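You operate a simulated robot arm through the tools that you are given. There is no shell and no other tool. Be economical: measure what you need, move in short steps, check, and stop when the job is done.

Carry out the task below with a simulated robot arm. There is one attempt and no reset: what you move stays moved.

JOB
Put one of the packing rings from the top of the steel table on the silver disc there.

It is judged by the outcome, as a careful person would: the job done as asked, and still so three seconds after it is handed in. It fails if anything else is knocked over, pushed out of place, dropped, spilled or broken.

ROBOT AND FRAMES
A 7-joint arm with a two-finger parallel gripper, fixed in place. Base frame: the origin is at the foot of the arm, x ahead of it, y to its left, z up; the work surface is at about z = 0. Lengths are in mm, angles in degrees, forces in N, time in s.
With the tool pointing down near the work surface it reaches from about 240 to 620 mm from the base axis. Its first joint turns from -66.0 to 66.0 degrees. Payload 2.6 kg.
The tool frame sits at the grasp point between the pads (the TCP): z along the fingers, y along the line on which they close. The tips reach 30 mm beyond it. Largest opening 94 mm; finger width 28, thickness 10; the body of the gripper, 50 by 96 mm, starts 55 mm behind the TCP.
Orientation is that of the tool frame in the base frame, as [roll, pitch, yaw] about the fixed x, y, z axes, in that order (R = Rz(yaw) Ry(pitch) Rx(roll)). With the fingers straight down and closing along the base's y, the tool's x points along the base's -x, its y along +y and its z along -z.

CONTROLS
- The arm moves only by the tool arm_command. Its argument "commands" is a list of rows, each an object of numbers (a shift or turn left out is 0, a gripper value left out holds the last): "dx", "dy", "dz": the shift along the base's x, y, z in units of 250 mm (1.0 is 250 mm); "rx", "ry", "rz": the turn, a rotation vector about the base's x, y, z in units of 90 degrees (1.0 is 90 degrees); "fingers": the opening, from 0 (shut) to 1 (fully open). In form: [{"dx": .., "dy": .., "dz": .., "rx": .., "ry": .., "rz": .., "fingers": ..}, ...]. A call has 1 to 20 rows; each row is the pose to reach, as a shift and turn from the pose commanded when the call began. A call with a number of a shift or a turn outside -1 to 1 is refused whole. Rows are played at 5 a second. More than 50 mm and 8.6 degrees between two rows, or a gripper value outside its range, and nothing of the call is played. A pose out of reach is approached as far as the arm can. The call stops where the force on the tool passes 40 N (or 10 N more than at its start, if that is more) or the arm is blocked; 0.2 s more then pass. Each finger travels about 72 mm/s and halts on what it meets, pressing with about 31 N; the grip force reading is that of the motor and also rises with nothing between the fingers. The clock runs only during rows and for 0.2 s after the last one: add rows that repeat a pose to give the fingers time. The reply holds the time, the measured pose of the TCP, the force on the tool along the base axes, the opening and the grip force, in the units named above and with some noise, and new pictures: "pictures" is both (left out), scene, wrist or none.
- Cameras (640 x 400 px; columns grow to the right, rows downward): "scene" is fixed at [44.4, 437.1, 566.2]; the picture's right is [-0.71, -0.70, 0.00], its down [-0.39, 0.40, -0.83] and it looks along [0.58, -0.59, -0.56] (base axes); focal length 329 px, centre (320, 200). "wrist" rides on the gripper at [76, 14, -102] in the tool frame; the picture's right is [-0.18, 0.98, 0.00], its down [-0.75, -0.14, -0.64] and it looks along [-0.63, -0.12, 0.77] (tool axes); focal length 243 px, centre (320, 200). There is no depth. A picture from a camera that has moved, and an enlarged one, comes with that camera's place and axes in the base frame and with its lens.
- enlarge(camera, box): a new picture of the part [left, top, right, bottom] of that camera's present view, enlarged. The clock stands still meanwhile.
- job_done(): hands the job in; it is judged then, once.

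Work in short steps. Places have to be worked out from the pictures, the camera data and where the tool is seen: move nearer, look again, correct. Check each grasp and each placing, and mend what went wrong. You have 90 turns and 170 pictures in all, those below and enlarged ones among them. Open the gripper and draw the arm clear of the work before you hand the job in, unless the task says otherwise; then end with one line.

The tools are called after ">>>" as name(argument=value, ...) on one line, values as JSON. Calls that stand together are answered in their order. arm_command: Moves the arm, as the interface text tells. Its arguments: {"type":"object","properties":{"commands":{"type":"array","items":{"type":"object","properties":{"dx":{"type":"number"},"dy":{"type":"number"},"dz":{"type":"number"},"rx":{"type":"number"},"ry":{"type":"number"},"rz":{"type":"number"},"fingers":{"type":"number"}}}},"pictures":{"type":"string","enum":["both","scene","wrist","none"]}},"required":["commands"]} The other tools are called the same way: enlarge (camera, box) takes an enlarged picture of a part of a camera's view; job_done () hands the job in.

At the start:

```text
clock: 0.0
position: [415.2, -98.3, 303.4]
orientation: [-180.0, 0.0, 179.9]
ft_force: [-1.1, 0.6, -0.1]
width: 93.8
grasp_force: 0.0
```

scene: 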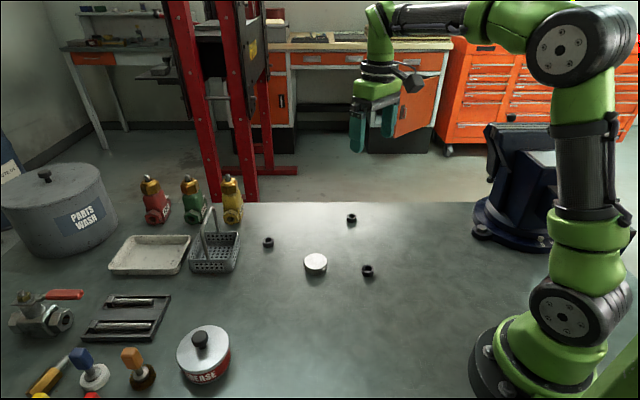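
wrist: 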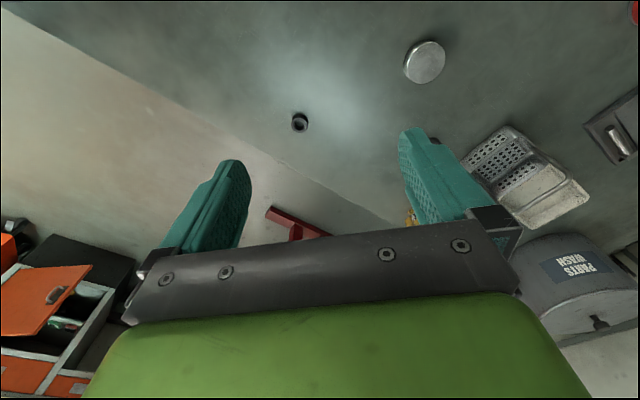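

I'll look closer at the three small black pieces and the disc before moving.

>>> enlarge(camera="scene", box=[240, 200, 400, 300])

>>> enlarge(camera="wrist", box=[260, 20, 500, 170])

```text
4.00 times, centred on (320, 250) of scene
camera zoom: at [44.4, 437.1, 566.2], right [-0.71, -0.7, 0.0], down [-0.39, 0.4, -0.83], along [0.58, -0.59, -0.56], focal length 1316 px, centre (320, 0)
```

zoom: 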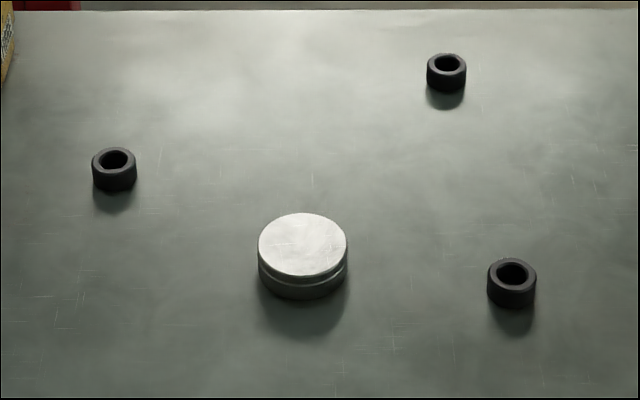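

```text
2.67 times, centred on (380, 95) of wrist
camera zoom: at [338.7, -84.3, 405.1], right [0.18, 0.98, 0.0], down [0.75, -0.14, 0.64], along [0.63, -0.12, -0.77], focal length 647 px, centre (160, 480)
```

zoom: 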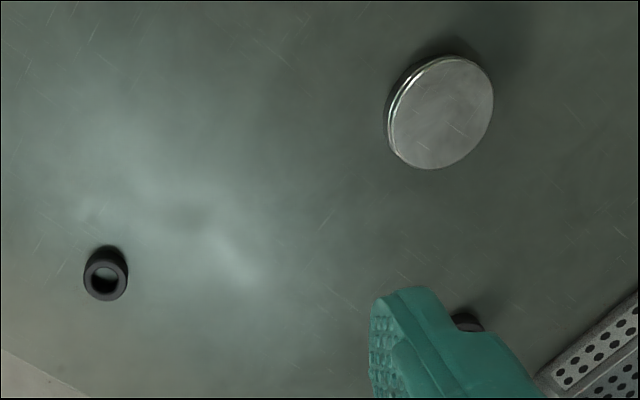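

All three are identical rings (about 28 mm across, 15 mm tall). The nearest is at about (343, -23) and the disc at about (441, 48), top near z = 18. I'll go above the nearest ring and check with the wrist camera.

>>> arm_command(commands=[{"dx": -0.0576, "dy": 0.06, "dz": -0.1224}, {"dx": -0.1152, "dy": 0.12, "dz": -0.2448}, {"dx": -0.1728, "dy": 0.18, "dz": -0.3672}, {"dx": -0.2304, "dy": 0.24, "dz": -0.4896}, {"dx": -0.288, "dy": 0.3, "dz": -0.612}, {"dx": -0.288, "dy": 0.3, "dz": -0.612}, {"dx": -0.288, "dy": 0.3, "dz": -0.612}])

```text
clock: 1.6
position: [344.2, -23.8, 150.4]
orientation: [180.0, 0.0, 180.0]
ft_force: [-0.5, -1.5, -1.0]
width: 94.0
grasp_force: 0.1
camera wrist: at [267.3, -9.2, 252.0], right [0.18, 0.98, 0.0], down [0.75, -0.14, 0.64], along [0.63, -0.12, -0.77], focal length 243 px, centre (320, 200)
```

scene: 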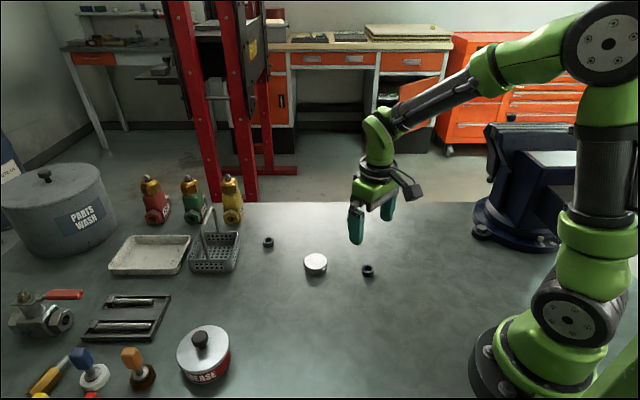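
wrist: 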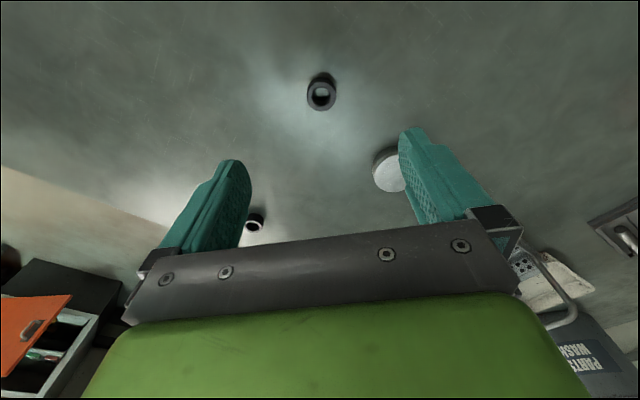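

The ring reads about (338, -22) from here. I'll descend to z ≈ 85 and look again.

>>> arm_command(commands=[{"dx": -0.008, "dy": 0.004, "dz": -0.13}, {"dx": -0.018, "dy": 0.006, "dz": -0.26}, {"dx": -0.018, "dy": 0.006, "dz": -0.26}, {"dx": -0.018, "dy": 0.006, "dz": -0.26}])

```text
clock: 2.6
position: [338.6, -21.3, 85.2]
orientation: [180.0, 0.0, 180.0]
ft_force: [0.4, -0.8, -0.2]
width: 94.3
grasp_force: 0.0
camera wrist: at [262.6, -7.8, 186.5], right [0.18, 0.98, 0.0], down [0.75, -0.14, 0.64], along [0.63, -0.12, -0.77], focal length 243 px, centre (320, 200)
```

scene: 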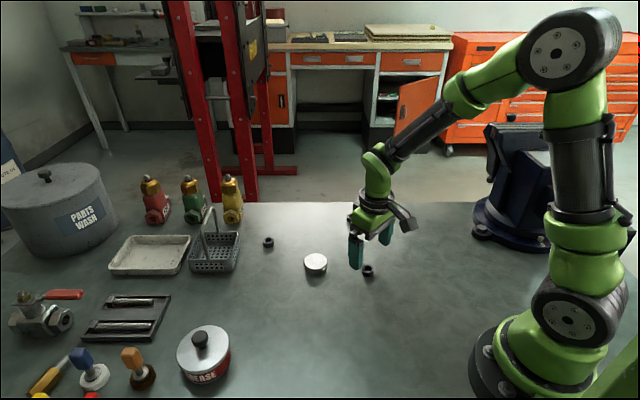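
wrist: 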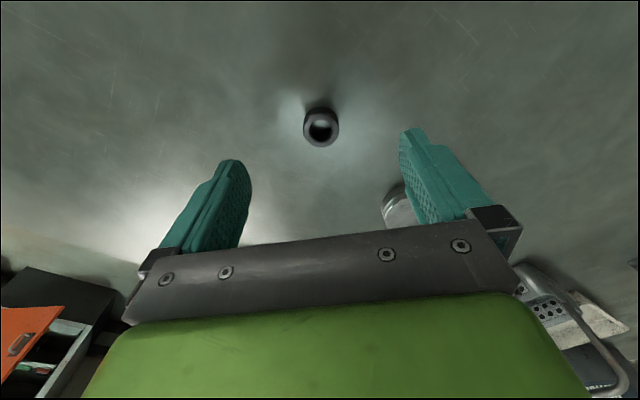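

The ring is at (337, -21.5). I'll descend to TCP z ≈ 34 (tips about 4 mm up), with the fingers partly closed, then grip.

>>> arm_command(commands=[{"dx": -0.005, "dz": -0.1, "fingers": 0.65}, {"dx": -0.005, "dz": -0.17, "fingers": 0.65}, {"dx": -0.005, "dz": -0.205, "fingers": 0.65}, {"dx": -0.005, "dz": -0.205, "fingers": 0.65}], pictures="both")

```text
clock: 3.6
position: [337.6, -22.1, 34.0]
orientation: [-180.0, -0.1, 180.0]
ft_force: [-0.6, -0.6, -0.9]
width: 61.3
grasp_force: 0.1
camera wrist: at [261.2, -7.7, 136.2], right [0.18, 0.98, 0.0], down [0.75, -0.14, 0.64], along [0.63, -0.12, -0.77], focal length 243 px, centre (320, 200)
```

scene: 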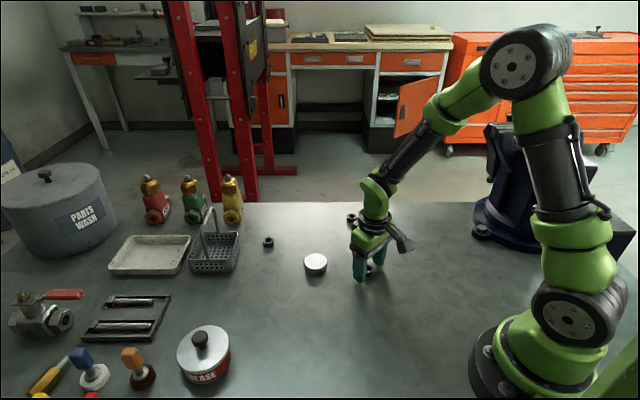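
wrist: 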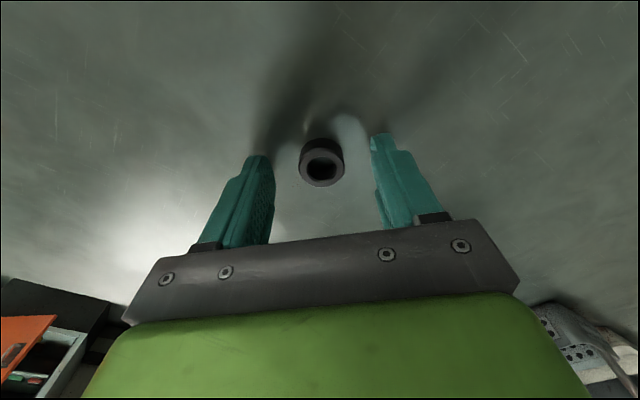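

The ring is centred between the fingers, so I'll close on it.

>>> arm_command(commands=[{"fingers": 0.4}, {"fingers": 0.25}, {"fingers": 0.2}, {"fingers": 0.2}, {"fingers": 0.2}], pictures="wrist")

```text
clock: 4.8
position: [338.3, -21.8, 35.4]
orientation: [-179.9, 0.0, -180.0]
ft_force: [0.4, 0.0, -0.3]
width: 25.4
grasp_force: 31.4
camera wrist: at [261.2, -7.7, 136.4], right [0.18, 0.98, 0.0], down [0.75, -0.14, 0.64], along [0.63, -0.12, -0.77], focal length 243 px, centre (320, 200)
```

wrist: 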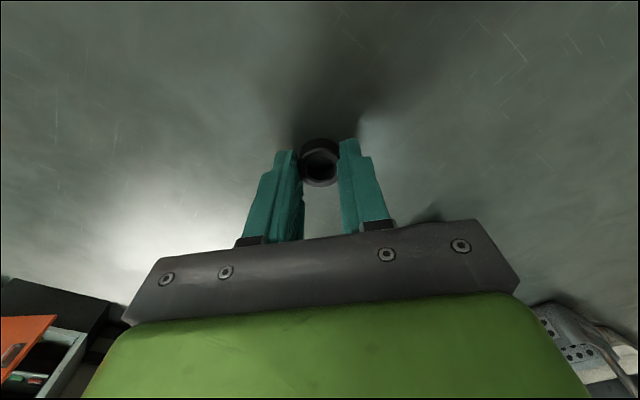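

Gripped at 25.4 mm with 31 N. I'll lift 90 mm and check that the ring came along.

>>> arm_command(commands=[{"dz": 0.08, "fingers": 0.2}, {"dz": 0.18, "fingers": 0.2}, {"dz": 0.28, "fingers": 0.2}, {"dz": 0.36, "fingers": 0.2}, {"dz": 0.36, "fingers": 0.2}])

```text
clock: 6.0
position: [336.5, -21.2, 123.5]
orientation: [180.0, -0.1, -179.9]
ft_force: [-0.1, -0.4, -0.3]
width: 25.1
grasp_force: 31.3
camera wrist: at [260.2, -6.8, 225.6], right [0.18, 0.98, 0.0], down [0.75, -0.14, 0.64], along [0.63, -0.12, -0.77], focal length 243 px, centre (320, 200)
```

scene: 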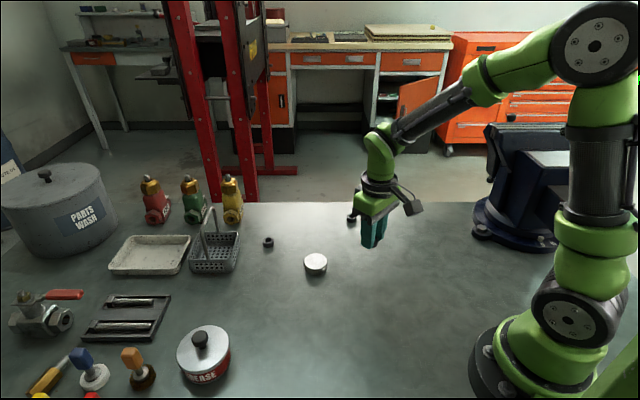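
wrist: 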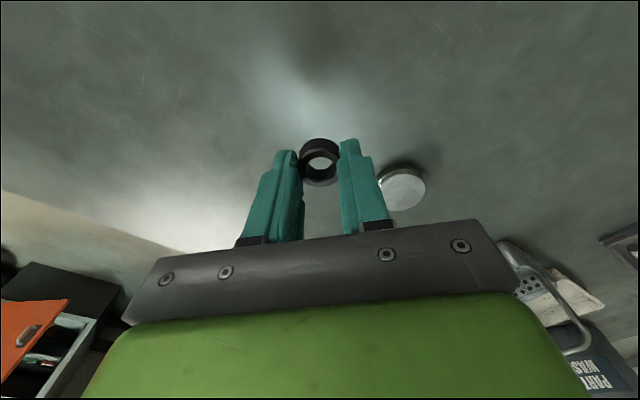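

The ring is held. The disc reads about (428–440, 49), so I'll move over (432, 49) at this height and look again.

>>> arm_command(commands=[{"dx": 0.095, "dy": 0.07}, {"dx": 0.19, "dy": 0.14}, {"dx": 0.285, "dy": 0.21}, {"dx": 0.38, "dy": 0.28}, {"dx": 0.38, "dy": 0.28}, {"dx": 0.38, "dy": 0.28}])

>>> enlarge(camera="scene", box=[240, 190, 400, 290])

>>> enlarge(camera="wrist", box=[240, 60, 400, 160])

```text
clock: 7.4
position: [430.8, 49.0, 124.2]
orientation: [-179.9, 0.0, 180.0]
ft_force: [-0.4, -0.6, -0.7]
width: 25.5
grasp_force: 31.1
camera wrist: at [355.4, 63.1, 226.1], right [0.18, 0.98, 0.0], down [0.75, -0.14, 0.64], along [0.63, -0.12, -0.77], focal length 243 px, centre (320, 200)
```

scene: 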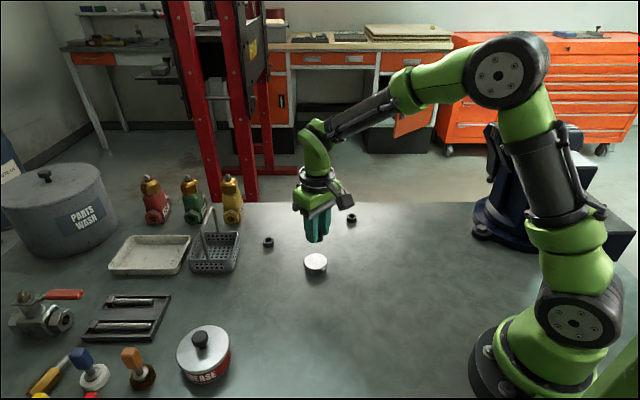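
wrist: 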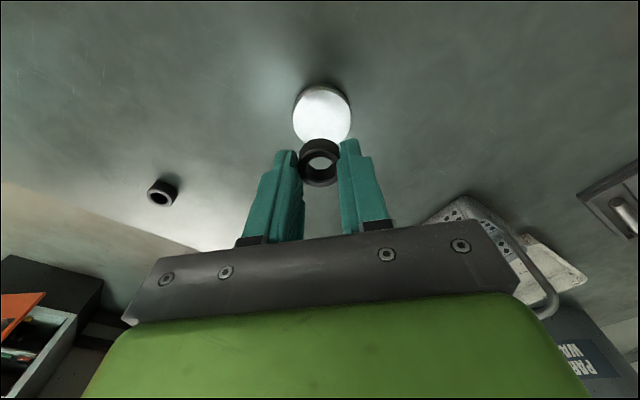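

```text
4.00 times, centred on (320, 240) of scene
camera zoom: at [44.4, 437.1, 566.2], right [-0.71, -0.7, 0.0], down [-0.39, 0.4, -0.83], along [0.58, -0.59, -0.56], focal length 1316 px, centre (320, 40)
```

zoom: 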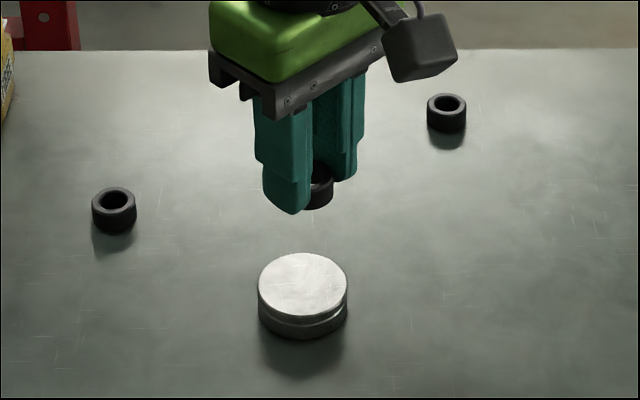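

```text
4.00 times, centred on (320, 110) of wrist
camera zoom: at [355.4, 63.1, 226.1], right [0.18, 0.98, 0.0], down [0.75, -0.14, 0.64], along [0.63, -0.12, -0.77], focal length 970 px, centre (320, 560)
```

zoom: 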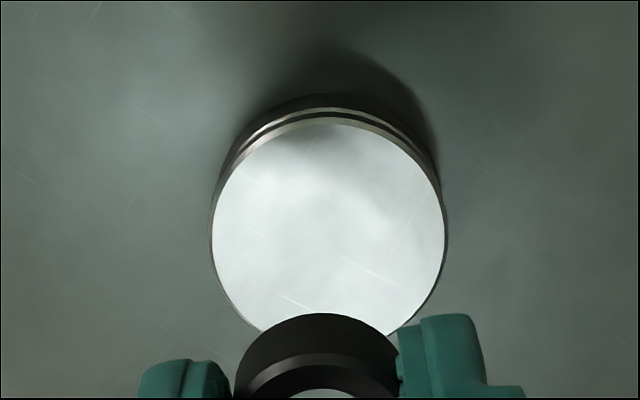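

The disc centre reads (436, 49.5). I'll shift onto it and descend to about 12 mm above, then look.

>>> arm_command(commands=[{"dx": 0.015, "dy": 0.004, "dz": -0.1}, {"dx": 0.015, "dy": 0.004, "dz": -0.18}, {"dx": 0.015, "dy": 0.004, "dz": -0.232}, {"dx": 0.015, "dy": 0.004, "dz": -0.232}, {"dx": 0.015, "dy": 0.004, "dz": -0.232}], pictures="none")

>>> enlarge(camera="scene", box=[280, 225, 360, 275])

>>> enlarge(camera="wrist", box=[240, 90, 400, 190])

```text
clock: 8.6
position: [435.7, 49.3, 66.3]
orientation: [180.0, 0.0, 179.9]
ft_force: [0.5, 0.0, 0.3]
width: 24.8
grasp_force: 31.3
```

```text
8.00 times, centred on (320, 250) of scene
camera zoom: at [44.4, 437.1, 566.2], right [-0.71, -0.7, 0.0], down [-0.39, 0.4, -0.83], along [0.58, -0.59, -0.56], focal length 2633 px, centre (320, -200)
```

zoom: 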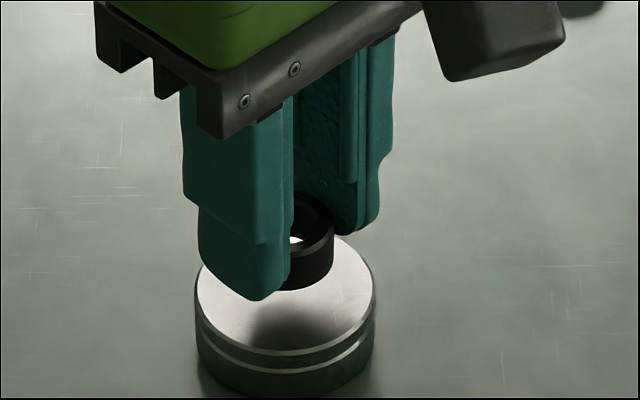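

```text
4.00 times, centred on (320, 140) of wrist
camera zoom: at [359.3, 63.9, 167.9], right [0.18, 0.98, 0.0], down [0.75, -0.14, 0.64], along [0.63, -0.12, -0.77], focal length 970 px, centre (320, 440)
```

zoom: 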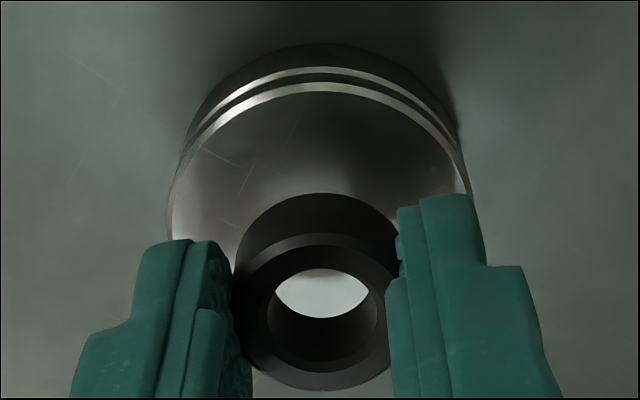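

It's aligned to within about 2 mm. I'll descend in fine steps to just above expected contact (TCP about 52).

>>> arm_command(commands=[{"dx": 0.004, "dz": -0.016}, {"dx": 0.004, "dz": -0.032}, {"dx": 0.004, "dz": -0.044}, {"dx": 0.004, "dz": -0.048}, {"dx": 0.004, "dz": -0.048}], pictures="none")

>>> enlarge(camera="scene", box=[280, 235, 360, 285])

```text
clock: 9.8
position: [437.3, 49.3, 54.0]
orientation: [-180.0, 0.0, 180.0]
ft_force: [-3.1, -1.1, 8.7]
width: 25.0
grasp_force: 31.3
```

```text
8.00 times, centred on (320, 260) of scene
camera zoom: at [44.3, 437.1, 566.2], right [-0.71, -0.7, 0.0], down [-0.39, 0.4, -0.83], along [0.58, -0.59, -0.56], focal length 2633 px, centre (320, -280)
```

zoom: 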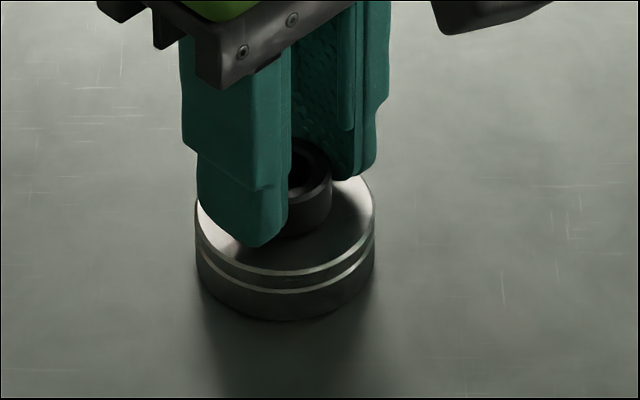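

8.7 N upward: the ring is seated on the disc, well within its edge. I'll ease up 1 mm to unload it, then open.

>>> arm_command(commands=[{"dz": 0.004}, {"dz": 0.005, "fingers": 0.3}, {"dz": 0.005, "fingers": 0.4}, {"dz": 0.005, "fingers": 0.55}, {"dz": 0.005, "fingers": 0.6}, {"dz": 0.005, "fingers": 0.6}])

```text
clock: 11.2
position: [436.7, 48.4, 55.8]
orientation: [179.9, -0.1, 180.0]
ft_force: [-0.6, 0.6, -1.1]
width: 56.6
grasp_force: 0.2
camera wrist: at [360.6, 63.2, 157.1], right [0.18, 0.98, 0.0], down [0.75, -0.14, 0.64], along [0.63, -0.12, -0.77], focal length 243 px, centre (320, 200)
```

scene: 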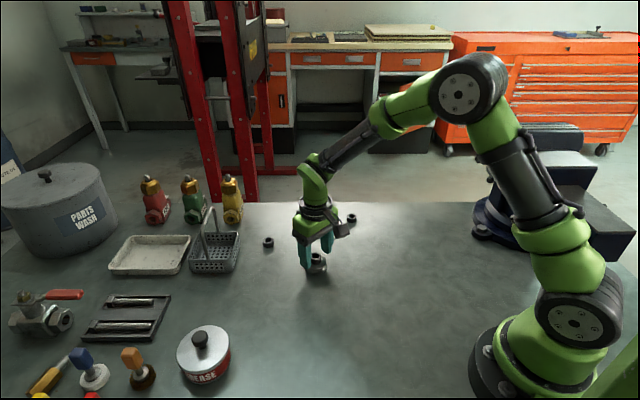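
wrist: 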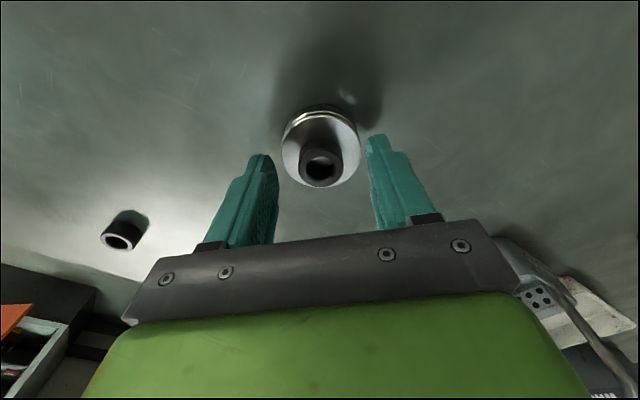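

The ring is released on the disc. I'll rise straight up and then draw back.

>>> arm_command(commands=[{"dz": 0.08}, {"dz": 0.2}, {"dz": 0.36}, {"dz": 0.5}, {"dx": -0.1, "dy": -0.12, "dz": 0.58}, {"dx": -0.2, "dy": -0.24, "dz": 0.64}, {"dx": -0.2, "dy": -0.24, "dz": 0.64}])

>>> enlarge(camera="scene", box=[240, 200, 400, 300])

```text
clock: 12.8
position: [387.8, -11.6, 214.3]
orientation: [179.9, 0.0, 180.0]
ft_force: [-0.4, -0.3, 0.2]
width: 56.5
grasp_force: 0.0
camera wrist: at [310.8, 2.5, 316.4], right [0.18, 0.98, 0.0], down [0.75, -0.14, 0.64], along [0.63, -0.12, -0.77], focal length 243 px, centre (320, 200)
```

scene: 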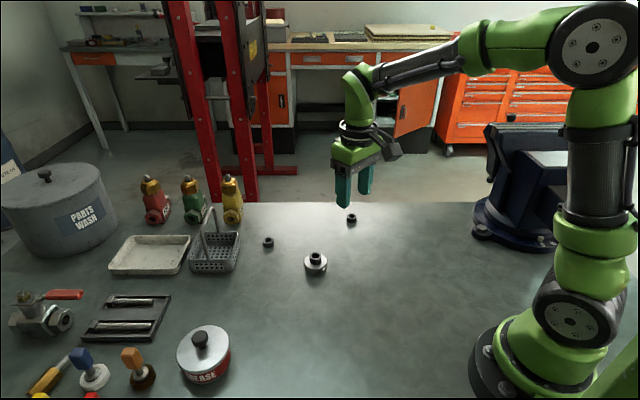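
wrist: 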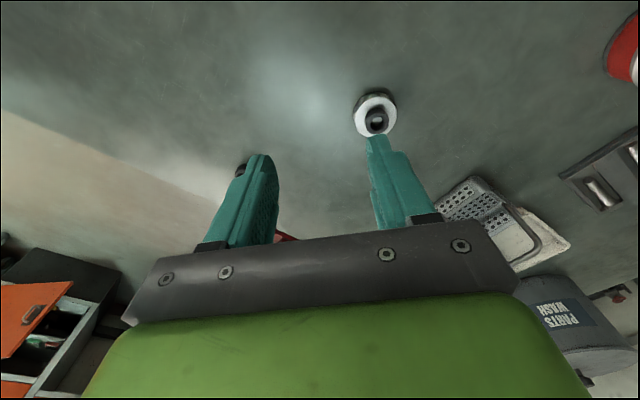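

```text
4.00 times, centred on (320, 250) of scene
camera zoom: at [44.4, 437.1, 566.2], right [-0.71, -0.7, 0.0], down [-0.39, 0.4, -0.83], along [0.58, -0.59, -0.56], focal length 1316 px, centre (320, 0)
```

zoom: 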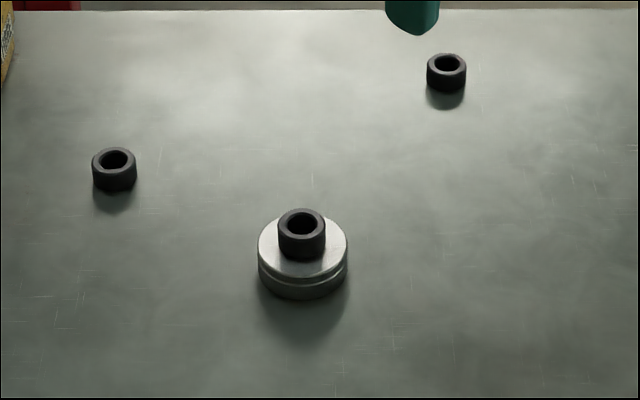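

The ring sits flat and fully on the disc, nothing else has moved, and the arm is clear, so I'm handing in.

>>> job_done()

```text
The job is handed in.
```

One packing ring is now lying flat on the silver disc; the other two rings and everything else on the table are where they were.
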